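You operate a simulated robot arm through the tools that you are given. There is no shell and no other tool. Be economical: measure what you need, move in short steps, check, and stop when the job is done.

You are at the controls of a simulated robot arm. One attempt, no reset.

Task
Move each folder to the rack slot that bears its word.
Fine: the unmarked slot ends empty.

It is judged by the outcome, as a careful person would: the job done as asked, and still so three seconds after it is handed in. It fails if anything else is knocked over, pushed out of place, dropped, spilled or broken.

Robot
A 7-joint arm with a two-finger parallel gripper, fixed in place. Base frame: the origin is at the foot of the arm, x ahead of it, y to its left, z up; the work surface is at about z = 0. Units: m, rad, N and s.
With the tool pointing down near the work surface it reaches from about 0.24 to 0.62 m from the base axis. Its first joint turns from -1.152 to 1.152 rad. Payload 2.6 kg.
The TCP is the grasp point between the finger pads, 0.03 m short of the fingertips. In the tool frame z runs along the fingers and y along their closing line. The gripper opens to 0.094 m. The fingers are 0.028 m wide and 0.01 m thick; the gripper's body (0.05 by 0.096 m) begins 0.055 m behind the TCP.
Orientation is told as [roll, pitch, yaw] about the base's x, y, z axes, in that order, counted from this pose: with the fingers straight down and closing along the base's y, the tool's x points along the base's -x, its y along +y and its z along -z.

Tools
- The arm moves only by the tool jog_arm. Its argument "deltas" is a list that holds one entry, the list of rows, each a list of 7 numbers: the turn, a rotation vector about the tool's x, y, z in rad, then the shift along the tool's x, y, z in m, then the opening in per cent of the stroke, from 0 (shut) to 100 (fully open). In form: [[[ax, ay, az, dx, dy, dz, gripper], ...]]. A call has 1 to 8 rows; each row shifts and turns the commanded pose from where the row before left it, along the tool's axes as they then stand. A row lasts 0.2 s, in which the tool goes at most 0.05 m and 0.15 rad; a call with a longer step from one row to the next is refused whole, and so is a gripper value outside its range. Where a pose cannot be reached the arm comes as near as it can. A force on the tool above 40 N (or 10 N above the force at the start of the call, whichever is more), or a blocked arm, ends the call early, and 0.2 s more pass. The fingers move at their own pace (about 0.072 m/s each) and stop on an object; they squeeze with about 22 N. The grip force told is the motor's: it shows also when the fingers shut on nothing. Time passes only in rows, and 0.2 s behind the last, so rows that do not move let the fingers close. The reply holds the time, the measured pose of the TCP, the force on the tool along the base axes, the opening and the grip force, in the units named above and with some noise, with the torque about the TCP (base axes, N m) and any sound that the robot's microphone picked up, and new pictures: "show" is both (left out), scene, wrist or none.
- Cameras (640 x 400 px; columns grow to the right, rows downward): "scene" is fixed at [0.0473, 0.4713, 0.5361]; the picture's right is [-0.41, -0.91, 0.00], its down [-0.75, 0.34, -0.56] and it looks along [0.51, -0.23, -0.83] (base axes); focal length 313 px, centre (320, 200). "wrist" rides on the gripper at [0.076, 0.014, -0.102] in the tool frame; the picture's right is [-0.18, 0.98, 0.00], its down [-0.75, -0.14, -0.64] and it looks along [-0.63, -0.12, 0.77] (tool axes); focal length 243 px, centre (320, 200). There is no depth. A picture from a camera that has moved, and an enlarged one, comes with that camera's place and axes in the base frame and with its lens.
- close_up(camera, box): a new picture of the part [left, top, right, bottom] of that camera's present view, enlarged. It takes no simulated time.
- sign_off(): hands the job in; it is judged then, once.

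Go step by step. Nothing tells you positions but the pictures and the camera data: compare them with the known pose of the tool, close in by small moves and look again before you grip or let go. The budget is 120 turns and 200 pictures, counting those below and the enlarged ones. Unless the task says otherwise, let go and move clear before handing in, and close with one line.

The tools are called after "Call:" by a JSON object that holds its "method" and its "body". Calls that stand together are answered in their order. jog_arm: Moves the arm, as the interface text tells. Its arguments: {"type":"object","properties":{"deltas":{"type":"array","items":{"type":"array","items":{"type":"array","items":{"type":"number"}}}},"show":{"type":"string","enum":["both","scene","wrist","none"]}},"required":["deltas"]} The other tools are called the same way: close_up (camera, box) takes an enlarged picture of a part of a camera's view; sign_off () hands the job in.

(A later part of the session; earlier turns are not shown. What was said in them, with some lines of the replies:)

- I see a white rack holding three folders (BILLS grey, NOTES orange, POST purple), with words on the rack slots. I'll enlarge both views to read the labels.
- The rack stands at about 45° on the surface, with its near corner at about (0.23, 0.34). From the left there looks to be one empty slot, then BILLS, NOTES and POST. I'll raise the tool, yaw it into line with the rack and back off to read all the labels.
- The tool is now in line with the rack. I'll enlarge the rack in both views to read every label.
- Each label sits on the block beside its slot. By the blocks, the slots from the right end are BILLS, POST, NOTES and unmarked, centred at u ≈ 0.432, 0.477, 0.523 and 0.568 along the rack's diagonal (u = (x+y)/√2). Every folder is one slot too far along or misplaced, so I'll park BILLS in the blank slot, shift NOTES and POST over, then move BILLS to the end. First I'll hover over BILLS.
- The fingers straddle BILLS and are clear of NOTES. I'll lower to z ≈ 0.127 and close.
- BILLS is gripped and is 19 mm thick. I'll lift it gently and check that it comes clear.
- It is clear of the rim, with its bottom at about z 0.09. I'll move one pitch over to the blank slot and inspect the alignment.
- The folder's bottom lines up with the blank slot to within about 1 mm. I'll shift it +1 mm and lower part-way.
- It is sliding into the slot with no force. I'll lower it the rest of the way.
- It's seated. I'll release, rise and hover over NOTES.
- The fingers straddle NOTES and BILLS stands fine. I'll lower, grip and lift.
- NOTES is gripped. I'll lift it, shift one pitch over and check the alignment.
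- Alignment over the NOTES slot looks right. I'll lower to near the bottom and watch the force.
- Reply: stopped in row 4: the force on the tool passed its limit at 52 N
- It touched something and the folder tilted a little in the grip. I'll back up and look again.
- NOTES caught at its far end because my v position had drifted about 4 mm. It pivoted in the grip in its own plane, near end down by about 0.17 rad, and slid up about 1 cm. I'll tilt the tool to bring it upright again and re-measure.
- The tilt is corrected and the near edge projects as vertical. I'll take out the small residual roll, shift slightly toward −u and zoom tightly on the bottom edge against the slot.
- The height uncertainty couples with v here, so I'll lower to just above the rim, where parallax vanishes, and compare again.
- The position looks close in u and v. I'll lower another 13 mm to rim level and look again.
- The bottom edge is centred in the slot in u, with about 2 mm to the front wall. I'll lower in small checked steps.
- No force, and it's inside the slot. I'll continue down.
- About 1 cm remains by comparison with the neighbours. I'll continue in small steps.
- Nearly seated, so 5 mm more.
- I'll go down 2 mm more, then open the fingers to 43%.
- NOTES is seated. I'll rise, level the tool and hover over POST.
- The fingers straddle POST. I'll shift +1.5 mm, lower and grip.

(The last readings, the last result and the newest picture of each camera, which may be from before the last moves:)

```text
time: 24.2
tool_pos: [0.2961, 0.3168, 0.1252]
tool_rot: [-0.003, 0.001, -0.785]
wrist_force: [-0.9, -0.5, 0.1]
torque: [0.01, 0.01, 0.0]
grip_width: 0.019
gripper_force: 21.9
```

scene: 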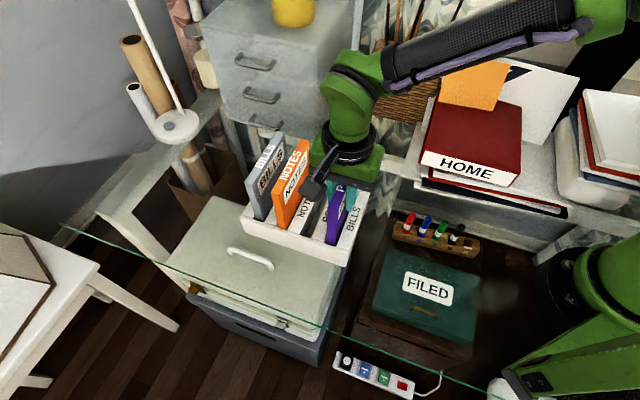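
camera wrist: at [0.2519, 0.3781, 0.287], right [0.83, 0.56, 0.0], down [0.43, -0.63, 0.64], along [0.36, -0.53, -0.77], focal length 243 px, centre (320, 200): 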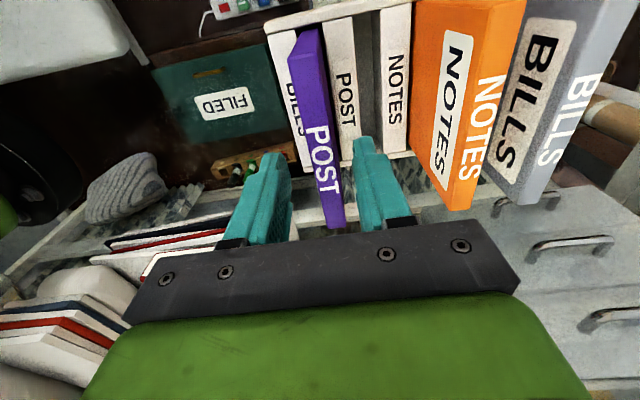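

Gripped. I'll lift 6 cm, shift one pitch and look at the bottom edge.

Call:
{"method": "jog_arm", "body": {"deltas": [[[0, 0, 0, 0, 0, -0.02, 0], [0, 0, 0, 0, 0, -0.02, 0], [0, 0, 0, 0, 0, -0.025, 0], [0, 0, 0, 0, 0.0225, 0, 0], [0, 0, 0, 0, 0.0225, 0, 0], [0, 0, 0, 0, 0, 0.015, 0], [0, 0, 0, 0, 0, 0, 0]]], "show": "none"}}

Call:
{"method": "close_up", "body": {"camera": "scene", "box": [270, 205, 330, 265]}}

Call:
{"method": "close_up", "body": {"camera": "scene", "box": [250, 145, 350, 245]}}

```text
time: 25.8
tool_pos: [0.3279, 0.348, 0.1779]
tool_rot: [-0.002, 0.0, -0.785]
wrist_force: [0.6, 0.1, -1.6]
torque: [0.04, 0.01, 0.0]
grip_width: 0.0191
gripper_force: 21.7
```

```text
6.67 times, centred on (300, 235) of scene
camera zoom: at [0.0473, 0.4713, 0.5361], right [-0.41, -0.91, 0.0], down [-0.75, 0.34, -0.56], along [0.51, -0.23, -0.83], focal length 2086 px, centre (453, -33)
```

zoom: 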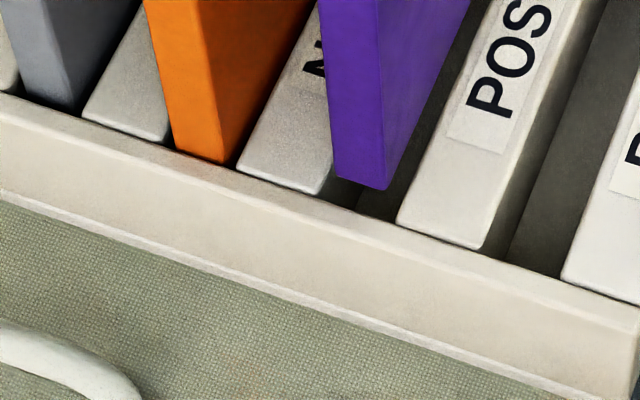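

```text
4.00 times, centred on (300, 195) of scene
camera zoom: at [0.0473, 0.4713, 0.5361], right [-0.41, -0.91, 0.0], down [-0.75, 0.34, -0.56], along [0.51, -0.23, -0.83], focal length 1252 px, centre (400, 220)
```

zoom: 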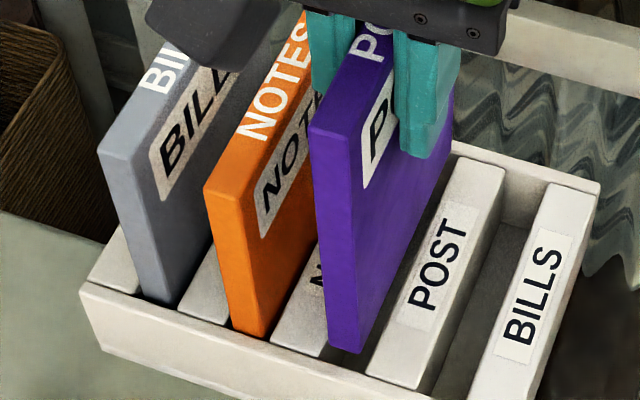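

Centred in u and slightly close to the front wall. I'll shift +1.5 mm in v and lower.

Call:
{"method": "jog_arm", "body": {"deltas": [[[0, 0, 0, -0.0015, 0, 0.007, 0], [0, 0, 0, 0, 0, 0.007, 0], [0, 0, 0, 0, 0, 0.007, 0], [0, 0, 0, 0, 0, 0.006, 0]]], "show": "none"}}

Call:
{"method": "close_up", "body": {"camera": "scene", "box": [250, 165, 340, 255]}}

```text
time: 26.8
tool_pos: [0.3295, 0.3466, 0.1507]
tool_rot: [-0.003, 0.0, -0.786]
wrist_force: [-0.7, -0.4, -0.5]
torque: [0.02, -0.03, -0.01]
grip_width: 0.0191
gripper_force: 21.7
```

```text
4.44 times, centred on (295, 210) of scene
camera zoom: at [0.0473, 0.4713, 0.5361], right [-0.41, -0.91, 0.0], down [-0.75, 0.34, -0.56], along [0.51, -0.23, -0.83], focal length 1391 px, centre (431, 156)
```

zoom: 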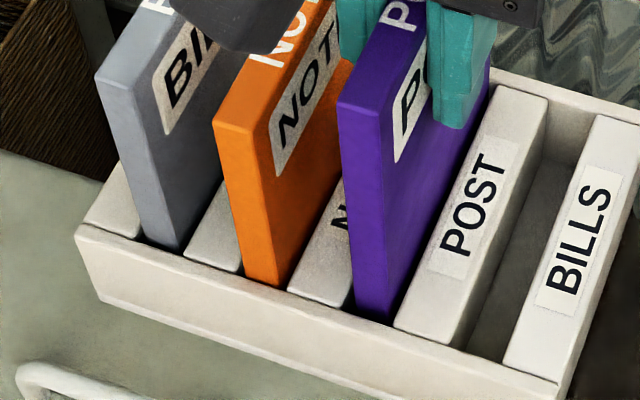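

It's in the slot with no force. I'll lower the rest of the way and release.

Call:
{"method": "jog_arm", "body": {"deltas": [[[0, 0, 0, 0, 0, 0.008, 0], [0, 0, 0, 0, 0, 0.008, 0], [0, 0, 0, 0, 0, 0.007, 0], [0, 0, 0, 0, 0, 0.0015, 0], [0, 0, 0, 0, 0, 0, 0]]], "show": "none"}}

Call:
{"method": "close_up", "body": {"camera": "scene", "box": [250, 165, 340, 255]}}

```text
time: 28.0
tool_pos: [0.3292, 0.3461, 0.1257]
tool_rot: [-0.002, 0.0, -0.785]
wrist_force: [-0.5, 1.6, -1.0]
torque: [0.13, 0.07, 0.02]
grip_width: 0.0191
gripper_force: 21.6
```

```text
4.44 times, centred on (295, 210) of scene
camera zoom: at [0.0473, 0.4713, 0.5361], right [-0.41, -0.91, 0.0], down [-0.75, 0.34, -0.56], along [0.51, -0.23, -0.83], focal length 1391 px, centre (431, 156)
```

zoom: 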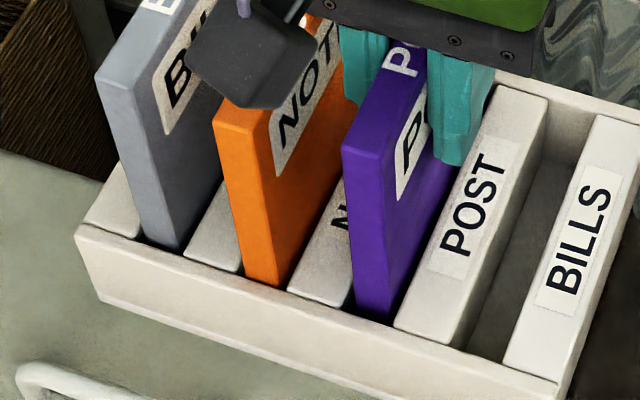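

POST is seated. I'll release, rise and hover over BILLS in the blank slot.

Call:
{"method": "jog_arm", "body": {"deltas": [[[0, 0, 0, 0, 0, 0, 43], [0, 0, 0, 0, 0, 0, 43], [0, 0, 0, 0, 0, -0.04, 43], [0, 0, 0, 0, 0, -0.04, 43], [0, 0, 0, 0, 0.0455, 0, 43], [0, 0, 0, 0, 0.0455, 0, 43], [0, 0, 0, 0, 0, 0.02, 43]]]}}

Call:
{"method": "close_up", "body": {"camera": "wrist", "box": [200, 0, 440, 240]}}

```text
time: 29.6
tool_pos: [0.3943, 0.4124, 0.1857]
tool_rot: [-0.003, 0.001, -0.787]
wrist_force: [1.1, -0.2, -0.1]
torque: [0.02, 0.01, -0.03]
grip_width: 0.0402
gripper_force: 0.0
camera wrist: at [0.3503, 0.4767, 0.2871], right [0.82, 0.57, 0.0], down [0.43, -0.63, 0.64], along [0.36, -0.53, -0.77], focal length 243 px, centre (320, 200)
```

scene: 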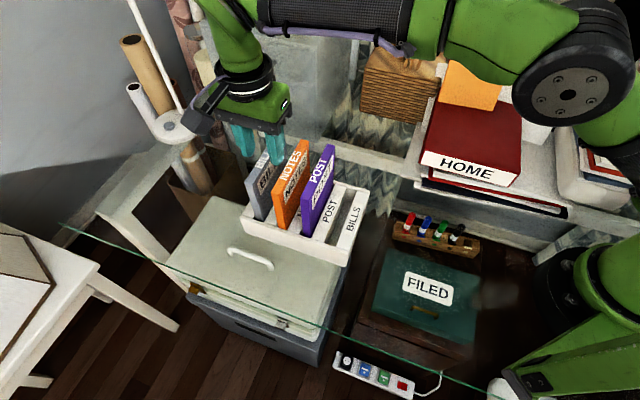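
wrist: 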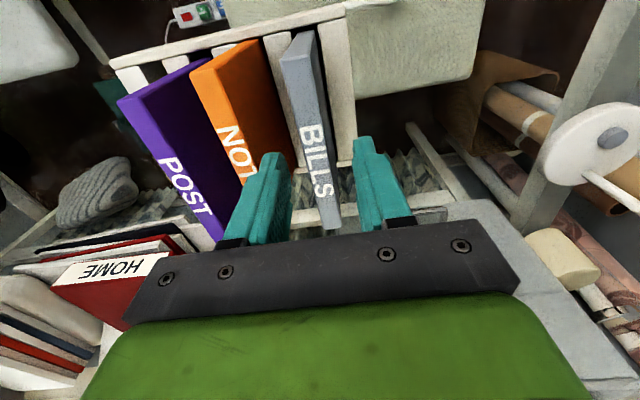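

```text
1.67 times, centred on (320, 120) of wrist
camera zoom: at [0.3503, 0.4767, 0.2871], right [0.82, 0.57, 0.0], down [0.43, -0.63, 0.64], along [0.36, -0.53, -0.77], focal length 404 px, centre (320, 333)
```

zoom: 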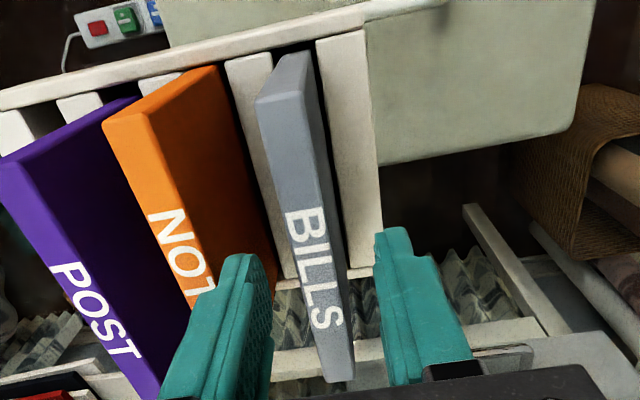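

The fingers straddle BILLS. I'll lower and grip.

Call:
{"method": "jog_arm", "body": {"deltas": [[[0, 0, 0, 0, 0, 0.03, 43], [0, 0, 0, 0, 0, 0.029, 43], [0, 0, 0, 0, 0, 0, 43], [0, 0, 0, 0, 0, 0, 0], [0, 0, 0, 0, 0, 0, 0], [0, 0, 0, 0, 0, 0, 0]]], "show": "none"}}

```text
time: 31.0
tool_pos: [0.3944, 0.4128, 0.1238]
tool_rot: [-0.001, -0.001, -0.785]
wrist_force: [-0.1, 0.0, -0.1]
torque: [0.05, 0.03, 0.03]
grip_width: 0.019
gripper_force: 22.1
```

Gripped. I'll lift BILLS well above the other folders (17 cm).

Call:
{"method": "jog_arm", "body": {"deltas": [[[0, 0, 0, 0, 0, -0.02, 0], [0, 0, 0, 0, 0, -0.03, 0], [0, 0, 0, 0, 0, -0.03, 0], [0, 0, 0, 0, 0, -0.03, 0], [0, 0, 0, 0, 0, -0.03, 0], [0, 0, 0, 0, 0, -0.035, 0], [0, 0, 0, 0, 0, 0, 0]]]}}

```text
time: 32.6
tool_pos: [0.3863, 0.4077, 0.2839]
tool_rot: [-0.001, -0.001, -0.785]
wrist_force: [-1.2, 0.9, -0.7]
torque: [0.01, 0.03, -0.02]
grip_width: 0.019
gripper_force: 21.7
out of reach, approached as far as the arm can: row 6
camera wrist: at [0.3429, 0.4716, 0.3861], right [0.82, 0.57, 0.0], down [0.43, -0.63, 0.64], along [0.36, -0.53, -0.77], focal length 243 px, centre (320, 200)
```

scene: 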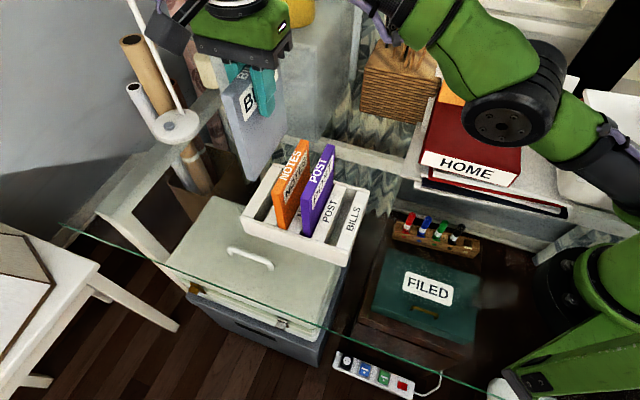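
wrist: 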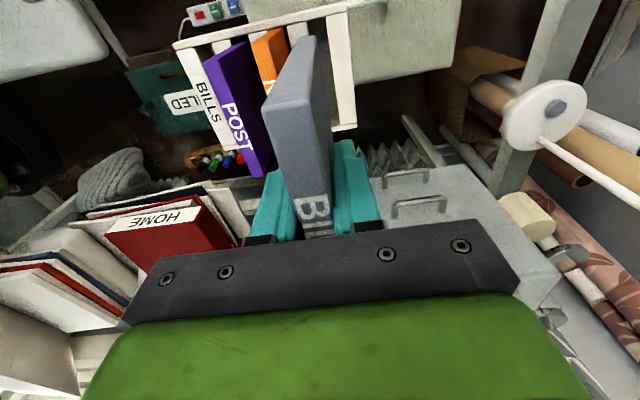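

The arm is at its reach limit here, but BILLS is about 2 cm above the other folders. I'll move inward along −u in stages.

Call:
{"method": "jog_arm", "body": {"deltas": [[[0, 0, 0, 0, -0.02, 0, 0], [0, 0, 0, 0, -0.02, 0, 0]]], "show": "scene"}}

```text
time: 33.2
tool_pos: [0.3786, 0.4016, 0.2991]
tool_rot: [-0.004, -0.001, -0.781]
wrist_force: [-0.2, 0.0, -1.9]
torque: [0.02, -0.06, -0.02]
grip_width: 0.0191
gripper_force: 21.6
out of reach, approached as far as the arm can: row 1, 2
```

scene: 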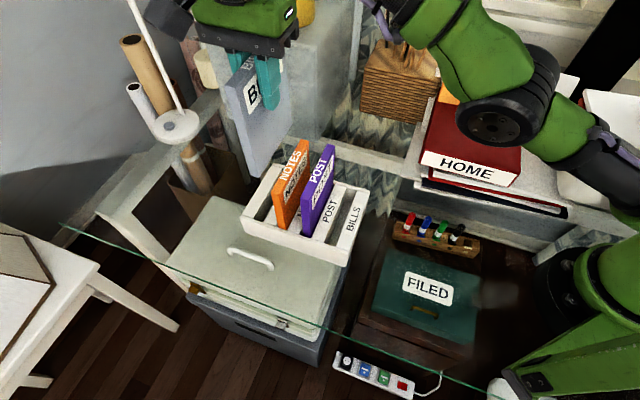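

Clear at z 0.30. I'll carry on to over the end slot.

Call:
{"method": "jog_arm", "body": {"deltas": [[[0, 0, 0, 0, -0.025, 0, 0], [0, 0, 0, 0, -0.025, 0, 0], [0, 0, 0, 0, -0.025, 0, 0], [0, 0, 0, 0, -0.0225, 0, 0], [0, 0, 0, 0, 0, 0, 0], [0, 0, 0, 0, 0, 0, 0]]]}}

```text
time: 34.6
tool_pos: [0.3689, 0.3971, 0.3199]
tool_rot: [-0.003, -0.001, -0.784]
wrist_force: [0.3, -0.6, -1.1]
torque: [0.0, -0.02, 0.01]
grip_width: 0.0192
gripper_force: 22.1
out of reach, approached as far as the arm can: row 1, 2, 3, 4
camera wrist: at [0.3249, 0.4615, 0.423], right [0.82, 0.57, 0.0], down [0.43, -0.63, 0.64], along [0.36, -0.53, -0.77], focal length 243 px, centre (320, 200)
```

scene: 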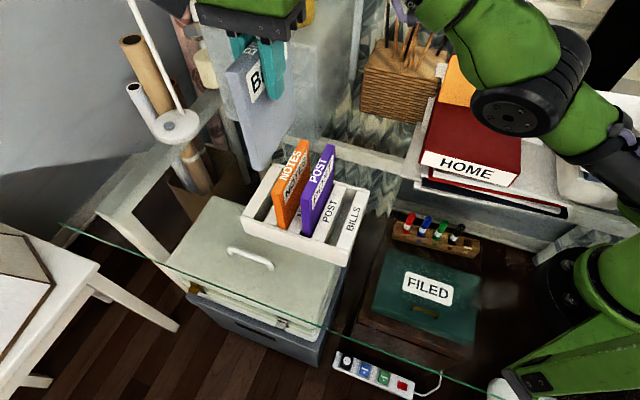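
wrist: 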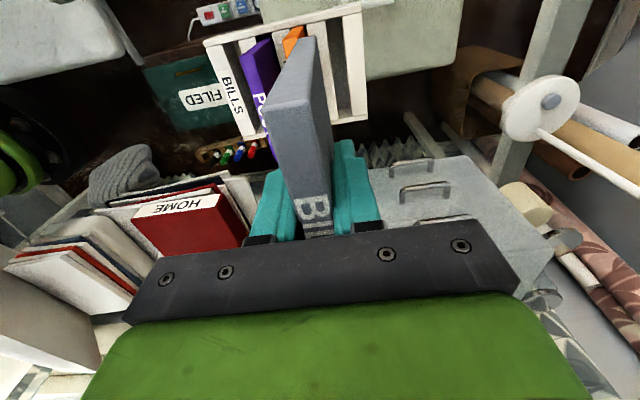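

The arm is sliding along its reach boundary and creeping up. I'll move inward while easing down.

Call:
{"method": "jog_arm", "body": {"deltas": [[[0, 0, 0, 0, -0.015, 0.012, 0], [0, 0, 0, 0, -0.015, 0.008, 0], [0, 0, 0, 0, -0.015, 0.0, 0], [0, 0, 0, 0, 0, 0, 0]]], "show": "scene"}}

```text
time: 35.6
tool_pos: [0.3682, 0.3982, 0.3181]
tool_rot: [-0.002, 0.0, -0.785]
wrist_force: [0.6, 0.5, -0.3]
torque: [0.03, 0.03, 0.0]
grip_width: 0.019
gripper_force: 22.1
out of reach, approached as far as the arm can: row 1, 2, 3
```

scene: 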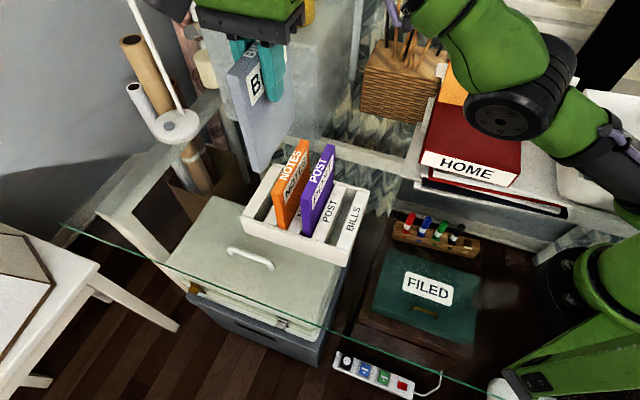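

No movement, so I'll probe straight down a little; there is ample clearance (folder bottom at about 0.20).

Call:
{"method": "jog_arm", "body": {"deltas": [[[0, 0, 0, 0, 0, 0.01, 0], [0, 0, 0, 0, 0, 0.01, 0]]], "show": "none"}}

```text
time: 36.2
tool_pos: [0.3714, 0.3988, 0.3117]
tool_rot: [-0.005, 0.0, -0.79]
wrist_force: [-0.3, 0.1, -1.5]
torque: [-0.02, -0.01, 0.04]
grip_width: 0.0191
gripper_force: 21.8
out of reach, approached as far as the arm can: row 1, 2
```

The solver seems stuck at the boundary. I'll retrace outward and down over the blank slot, where it is free, then take an inner path.

Call:
{"method": "jog_arm", "body": {"deltas": [[[0, 0, 0, 0, 0.015, 0.01, 0], [0, 0, 0, 0, 0.01, 0.01, 0], [0, 0, 0, 0, 0, 0, 0]]], "show": "none"}}

```text
time: 37.0
tool_pos: [0.3757, 0.4081, 0.2972]
tool_rot: [0.0, 0.001, -0.785]
wrist_force: [0.0, -0.4, -1.9]
torque: [-0.02, -0.02, 0.01]
grip_width: 0.0189
gripper_force: 22.0
out of reach, approached as far as the arm can: row 1, 2
```

Call:
{"method": "jog_arm", "body": {"deltas": [[[0, 0, 0, 0, 0, 0.015, 0], [0, 0, 0, 0, 0.005, 0.015, 0], [0, 0, 0, 0, 0, 0, 0]]], "show": "scene"}}

```text
time: 37.8
tool_pos: [0.3852, 0.4155, 0.2698]
tool_rot: [-0.003, 0.0, -0.785]
wrist_force: [-0.6, 0.9, -1.2]
torque: [0.0, -0.01, -0.01]
grip_width: 0.0191
gripper_force: 22.1
out of reach, approached as far as the arm can: row 1
```

scene: 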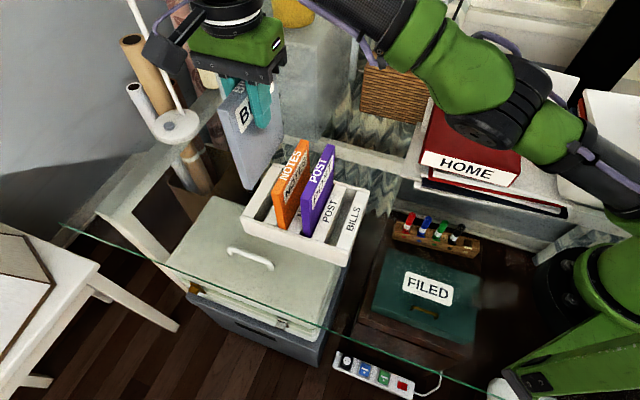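

Back in the free region. Now I'll go inward and gently up, staying inside the boundary.

Call:
{"method": "jog_arm", "body": {"deltas": [[[0, 0, 0, 0, -0.009, -0.004, 0], [0, 0, 0, 0, -0.008, -0.007, 0], [0, 0, 0, 0, 0, 0, 0]]], "show": "none"}}

```text
time: 38.6
tool_pos: [0.3805, 0.4102, 0.286]
tool_rot: [-0.005, -0.001, -0.785]
wrist_force: [0.3, -0.8, -1.2]
torque: [0.0, -0.01, 0.04]
grip_width: 0.0191
gripper_force: 21.8
out of reach, approached as far as the arm can: row 1, 2
```

The singular boundary pulls it back. A safer route is to come down over the blank slot (bottom still above the rim), slide BILLS out to the front of the rack, travel along the front, then come in over the end slot.

Call:
{"method": "jog_arm", "body": {"deltas": [[[0, 0, 0, 0, 0.008, 0.01, 0], [0, 0, 0, 0, 0.005, 0.015, 0], [0, 0, 0, 0, 0, 0.015, 0], [0, 0, 0, 0, 0, 0.015, 0], [0, 0, 0, 0, 0, 0, 0]]], "show": "scene"}}

```text
time: 39.8
tool_pos: [0.3944, 0.4252, 0.2354]
tool_rot: [-0.006, 0.0, -0.786]
wrist_force: [-0.2, 0.4, -1.4]
torque: [0.0, 0.02, 0.0]
grip_width: 0.0189
gripper_force: 22.3
out of reach, approached as far as the arm can: row 3, 4
```

scene: 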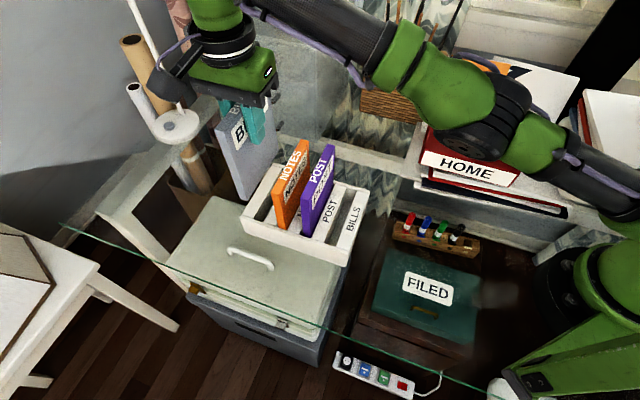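

The arm is stretched straight here. I'll slide BILLS forward (−v) off the rack, where there is free space, and then bend the elbow inward safely.

Call:
{"method": "jog_arm", "body": {"deltas": [[[0, 0, 0, 0.02, 0, 0.005, 0], [0, 0, 0, 0.02, 0, 0.005, 0], [0, 0, 0, 0.02, 0, 0.005, 0], [0, 0, 0, 0, 0, 0, 0]]], "show": "scene"}}

```text
time: 40.8
tool_pos: [0.352, 0.4688, 0.2172]
tool_rot: [-0.004, 0.0, -0.786]
wrist_force: [0.7, 0.5, -0.8]
torque: [-0.01, 0.01, 0.01]
grip_width: 0.0191
gripper_force: 21.5
```

scene: 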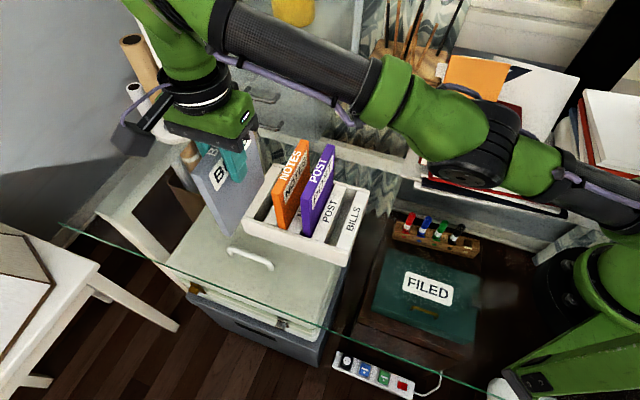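

All rows were reachable. I'll continue forward until BILLS is clear of the rack.

Call:
{"method": "jog_arm", "body": {"deltas": [[[0, 0, 0, 0.02, 0, 0.005, 0], [0, 0, 0, 0.02, -0.003, 0.005, 0], [0, 0, 0, 0.025, -0.003, 0.005, 0], [0, 0, 0, 0, 0, 0, 0]]], "show": "scene"}}

```text
time: 41.8
tool_pos: [0.3023, 0.5104, 0.2021]
tool_rot: [-0.002, -0.001, -0.785]
wrist_force: [0.1, 0.1, -0.9]
torque: [-0.02, -0.02, -0.03]
grip_width: 0.0191
gripper_force: 21.7
```

scene: 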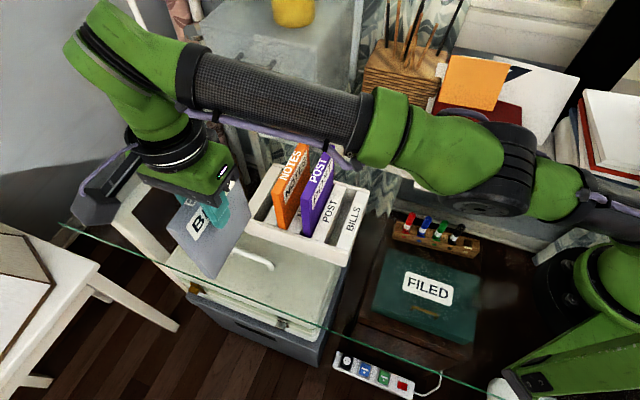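

Now clear in front. I'll move along −u with small steps.

Call:
{"method": "jog_arm", "body": {"deltas": [[[0, 0, 0, 0, -0.01, 0, 0], [0, 0, 0, 0, -0.015, 0, 0], [0, 0, 0, 0, -0.015, 0, 0], [0, 0, 0, 0, 0, 0, 0]]], "show": "scene"}}

```text
time: 42.8
tool_pos: [0.2717, 0.483, 0.204]
tool_rot: [-0.003, 0.0, -0.785]
wrist_force: [0.9, 1.1, -0.5]
torque: [0.04, -0.02, 0.0]
grip_width: 0.019
gripper_force: 21.7
```

scene: 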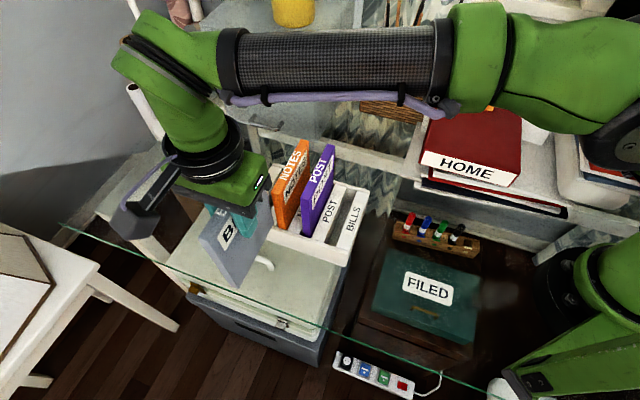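

The elbow is bent and motion is free. I'll continue.

Call:
{"method": "jog_arm", "body": {"deltas": [[[0, 0, 0, 0, -0.02, 0, 0], [0, 0, 0, 0, -0.02, 0, 0], [0, 0, 0, 0, -0.02, 0, 0], [0, 0, 0, 0, 0, 0, 0]]], "show": "none"}}

```text
time: 43.8
tool_pos: [0.2297, 0.439, 0.2039]
tool_rot: [-0.001, 0.0, -0.784]
wrist_force: [0.3, 0.3, -0.4]
torque: [-0.01, -0.02, 0.01]
grip_width: 0.0189
gripper_force: 22.4
```

Call:
{"method": "jog_arm", "body": {"deltas": [[[0, 0, 0, 0, -0.015, 0, 0], [0, 0, 0, 0, -0.015, 0, 0], [0, 0, 0, 0, -0.0105, 0, 0], [0, 0, 0, 0, 0, 0, 0]]], "show": "scene"}}

```text
time: 44.8
tool_pos: [0.2013, 0.4096, 0.2049]
tool_rot: [-0.002, 0.001, -0.784]
wrist_force: [-0.3, 0.5, -2.0]
torque: [0.02, 0.02, 0.03]
grip_width: 0.0193
gripper_force: 21.9
```

scene: 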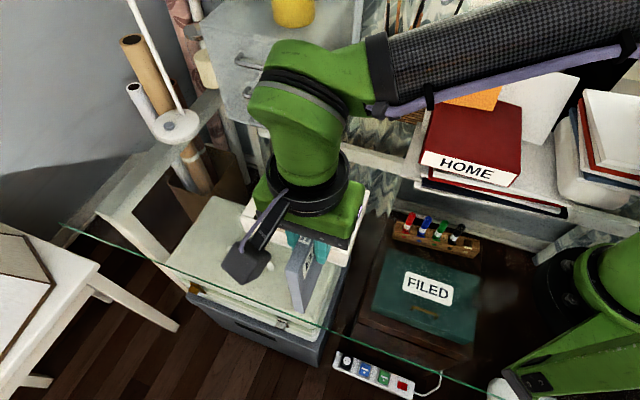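

In front of the end slot, I'll slide BILLS in over it (+v). Its bottom is about 4 cm above the rim, and POST is one pitch away.

Call:
{"method": "jog_arm", "body": {"deltas": [[[0, 0, 0, -0.025, 0, 0, 0], [0, 0, 0, -0.035, 0, 0, 0], [0, 0, 0, -0.04, 0, 0, 0], [0, 0, 0, -0.034, 0, 0, 0], [0, 0, 0, 0, 0, 0.015, 0], [0, 0, 0, 0, 0, 0.01, 0], [0, 0, 0, 0, 0, 0, 0]]]}}

Call:
{"method": "close_up", "body": {"camera": "scene", "box": [300, 205, 370, 275]}}

Call:
{"method": "close_up", "body": {"camera": "scene", "box": [270, 155, 370, 255]}}

```text
time: 46.4
tool_pos: [0.2959, 0.3156, 0.1793]
tool_rot: [-0.001, -0.002, -0.786]
wrist_force: [0.5, -0.7, -2.4]
torque: [0.0, -0.02, 0.0]
grip_width: 0.0189
gripper_force: 22.0
camera wrist: at [0.2524, 0.3805, 0.2817], right [0.83, 0.56, 0.0], down [0.43, -0.63, 0.64], along [0.36, -0.53, -0.77], focal length 243 px, centre (320, 200)
```

scene: 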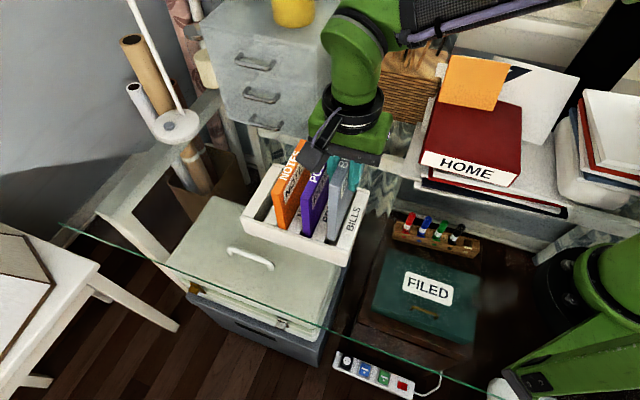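
wrist: 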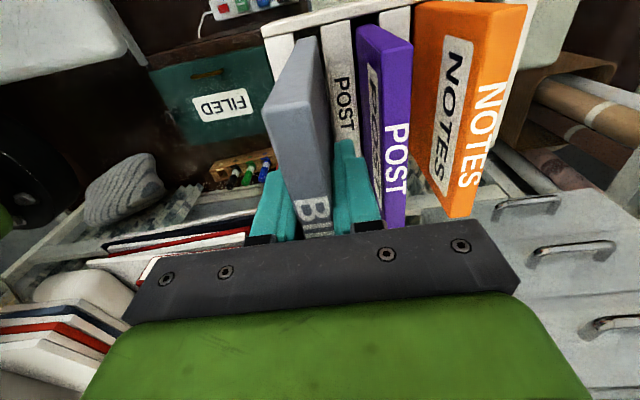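

```text
5.71 times, centred on (335, 240) of scene
camera zoom: at [0.0473, 0.4713, 0.5361], right [-0.41, -0.91, 0.0], down [-0.75, 0.34, -0.56], along [0.51, -0.23, -0.83], focal length 1788 px, centre (234, -29)
```

zoom: 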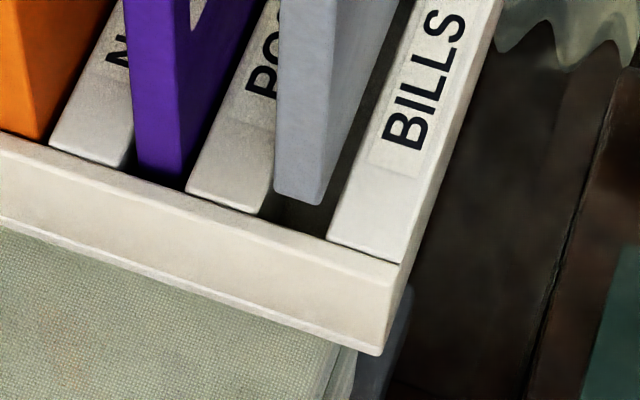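

```text
4.00 times, centred on (320, 205) of scene
camera zoom: at [0.0473, 0.4713, 0.5361], right [-0.41, -0.91, 0.0], down [-0.75, 0.34, -0.56], along [0.51, -0.23, -0.83], focal length 1252 px, centre (320, 180)
```

zoom: 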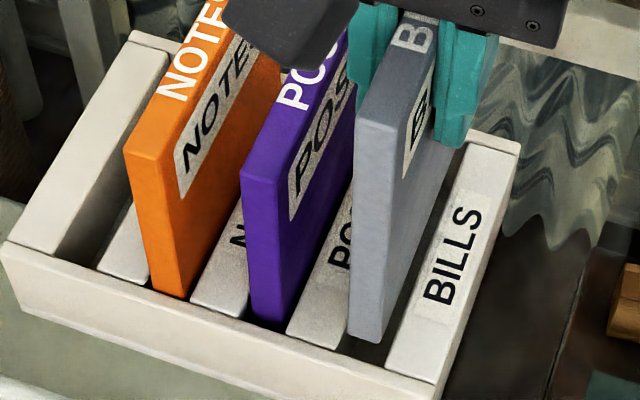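

BILLS is well aligned over its end slot. I'll lower it in small steps.

Call:
{"method": "jog_arm", "body": {"deltas": [[[0, 0, 0, 0.001, -0.0005, 0.007, 0], [0, 0, 0, 0, 0, 0.007, 0], [0, 0, 0, 0, 0, 0.006, 0], [0, 0, 0, 0, 0, 0.006, 0]]], "show": "none"}}

Call:
{"method": "close_up", "body": {"camera": "scene", "box": [270, 165, 370, 265]}}

```text
time: 47.4
tool_pos: [0.2957, 0.3155, 0.1531]
tool_rot: [-0.002, 0.0, -0.784]
wrist_force: [0.3, -0.3, -1.2]
torque: [-0.01, -0.02, 0.0]
grip_width: 0.019
gripper_force: 22.0
```

```text
4.00 times, centred on (320, 215) of scene
camera zoom: at [0.0473, 0.4713, 0.5361], right [-0.41, -0.91, 0.0], down [-0.75, 0.34, -0.56], along [0.51, -0.23, -0.83], focal length 1252 px, centre (320, 140)
```

zoom: 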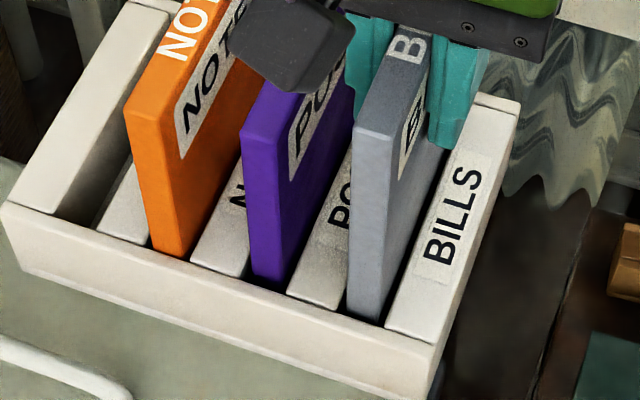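

It has entered cleanly. I'll lower the rest of the way.

Call:
{"method": "jog_arm", "body": {"deltas": [[[0, 0, 0, 0, 0, 0.008, 0], [0, 0, 0, 0, 0, 0.008, 0], [0, 0, 0, 0, 0, 0.008, 0], [0, 0, 0, 0, 0, 0.003, 0], [0, 0, 0, 0, 0, 0, 0]]], "show": "none"}}

Call:
{"method": "close_up", "body": {"camera": "scene", "box": [270, 165, 370, 265]}}

```text
time: 48.6
tool_pos: [0.2953, 0.3154, 0.1257]
tool_rot: [-0.002, 0.002, -0.785]
wrist_force: [-0.7, -0.9, -1.4]
torque: [0.0, -0.01, 0.03]
grip_width: 0.019
gripper_force: 21.4
```

```text
4.00 times, centred on (320, 215) of scene
camera zoom: at [0.0473, 0.4713, 0.5361], right [-0.41, -0.91, 0.0], down [-0.75, 0.34, -0.56], along [0.51, -0.23, -0.83], focal length 1252 px, centre (320, 140)
```

zoom: 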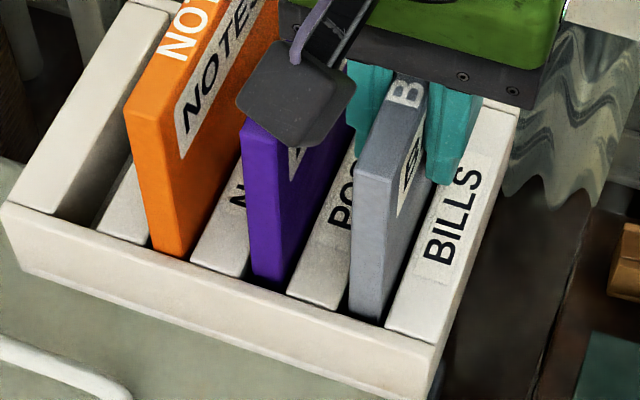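

Seated to within about 1 mm. I'll release and rise clear.

Call:
{"method": "jog_arm", "body": {"deltas": [[[0, 0, 0, 0, 0, 0.001, 0], [0, 0, 0, 0, 0, 0, 43], [0, 0, 0, 0, 0, 0, 43], [0, 0, 0, 0, 0, -0.03, 43], [0, 0, 0, 0, 0, -0.04, 43], [0, 0, 0, 0, 0, -0.04, 43], [0, 0, 0, 0.03, -0.02, 0, 43], [0, 0, 0, 0.03, -0.02, 0, 43]]]}}

Call:
{"method": "close_up", "body": {"camera": "scene", "box": [230, 125, 380, 275]}}

Call:
{"method": "close_up", "body": {"camera": "wrist", "box": [220, 0, 540, 240]}}

```text
time: 50.4
tool_pos: [0.2233, 0.3284, 0.2366]
tool_rot: [-0.002, 0.0, -0.786]
wrist_force: [0.0, 0.7, -0.1]
torque: [0.01, 0.0, 0.02]
grip_width: 0.0404
gripper_force: 0.1
camera wrist: at [0.1802, 0.393, 0.3372], right [0.83, 0.56, 0.0], down [0.43, -0.63, 0.64], along [0.36, -0.53, -0.77], focal length 243 px, centre (320, 200)
```

scene: 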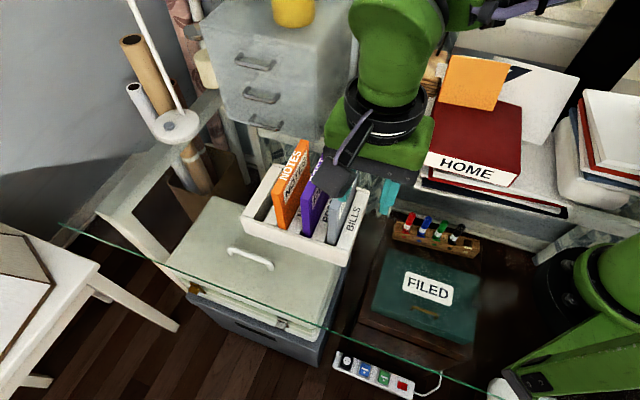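
wrist: 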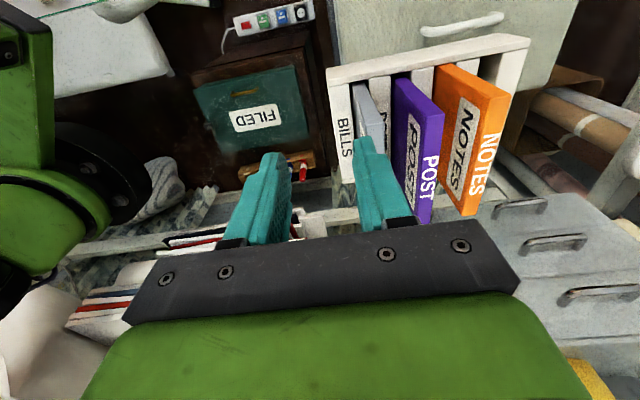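

```text
2.67 times, centred on (305, 200) of scene
camera zoom: at [0.0474, 0.4713, 0.5361], right [-0.41, -0.91, 0.0], down [-0.75, 0.34, -0.56], along [0.51, -0.23, -0.83], focal length 835 px, centre (360, 200)
```

zoom: 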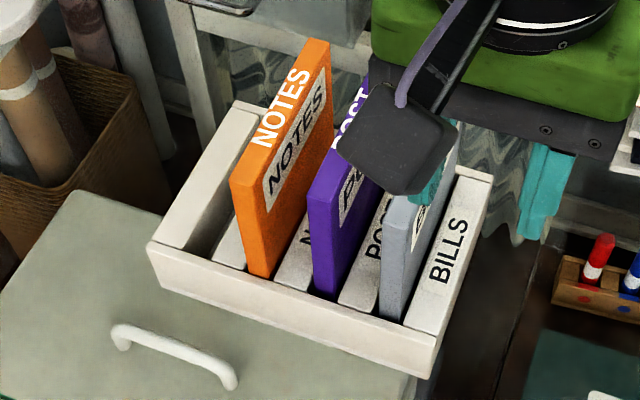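

```text
1.67 times, centred on (380, 120) of wrist
camera zoom: at [0.1802, 0.393, 0.3372], right [0.83, 0.56, 0.0], down [0.43, -0.63, 0.64], along [0.36, -0.53, -0.77], focal length 404 px, centre (220, 333)
```

zoom: 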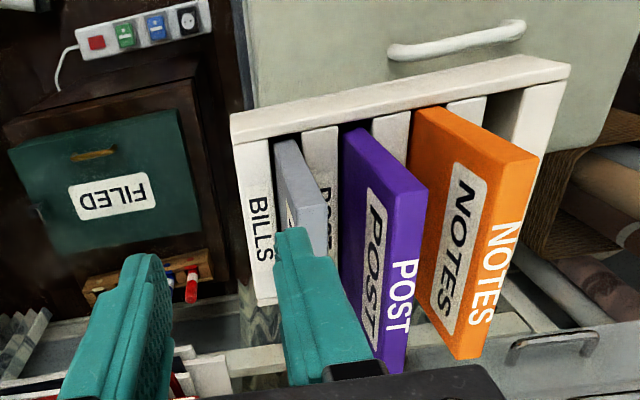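

All three folders stand upright in their labelled slots, the unmarked slot is empty, the rack hasn't moved and the gripper is clear. I'm handing in now.

Call:
{"method": "sign_off", "body": {}}

```text
The job is handed in.
```

BILLS, NOTES and POST are each in the rack slot that bears its word, and the unmarked slot is empty; NOTES caught once on the rack on the way in but was straightened and seated.
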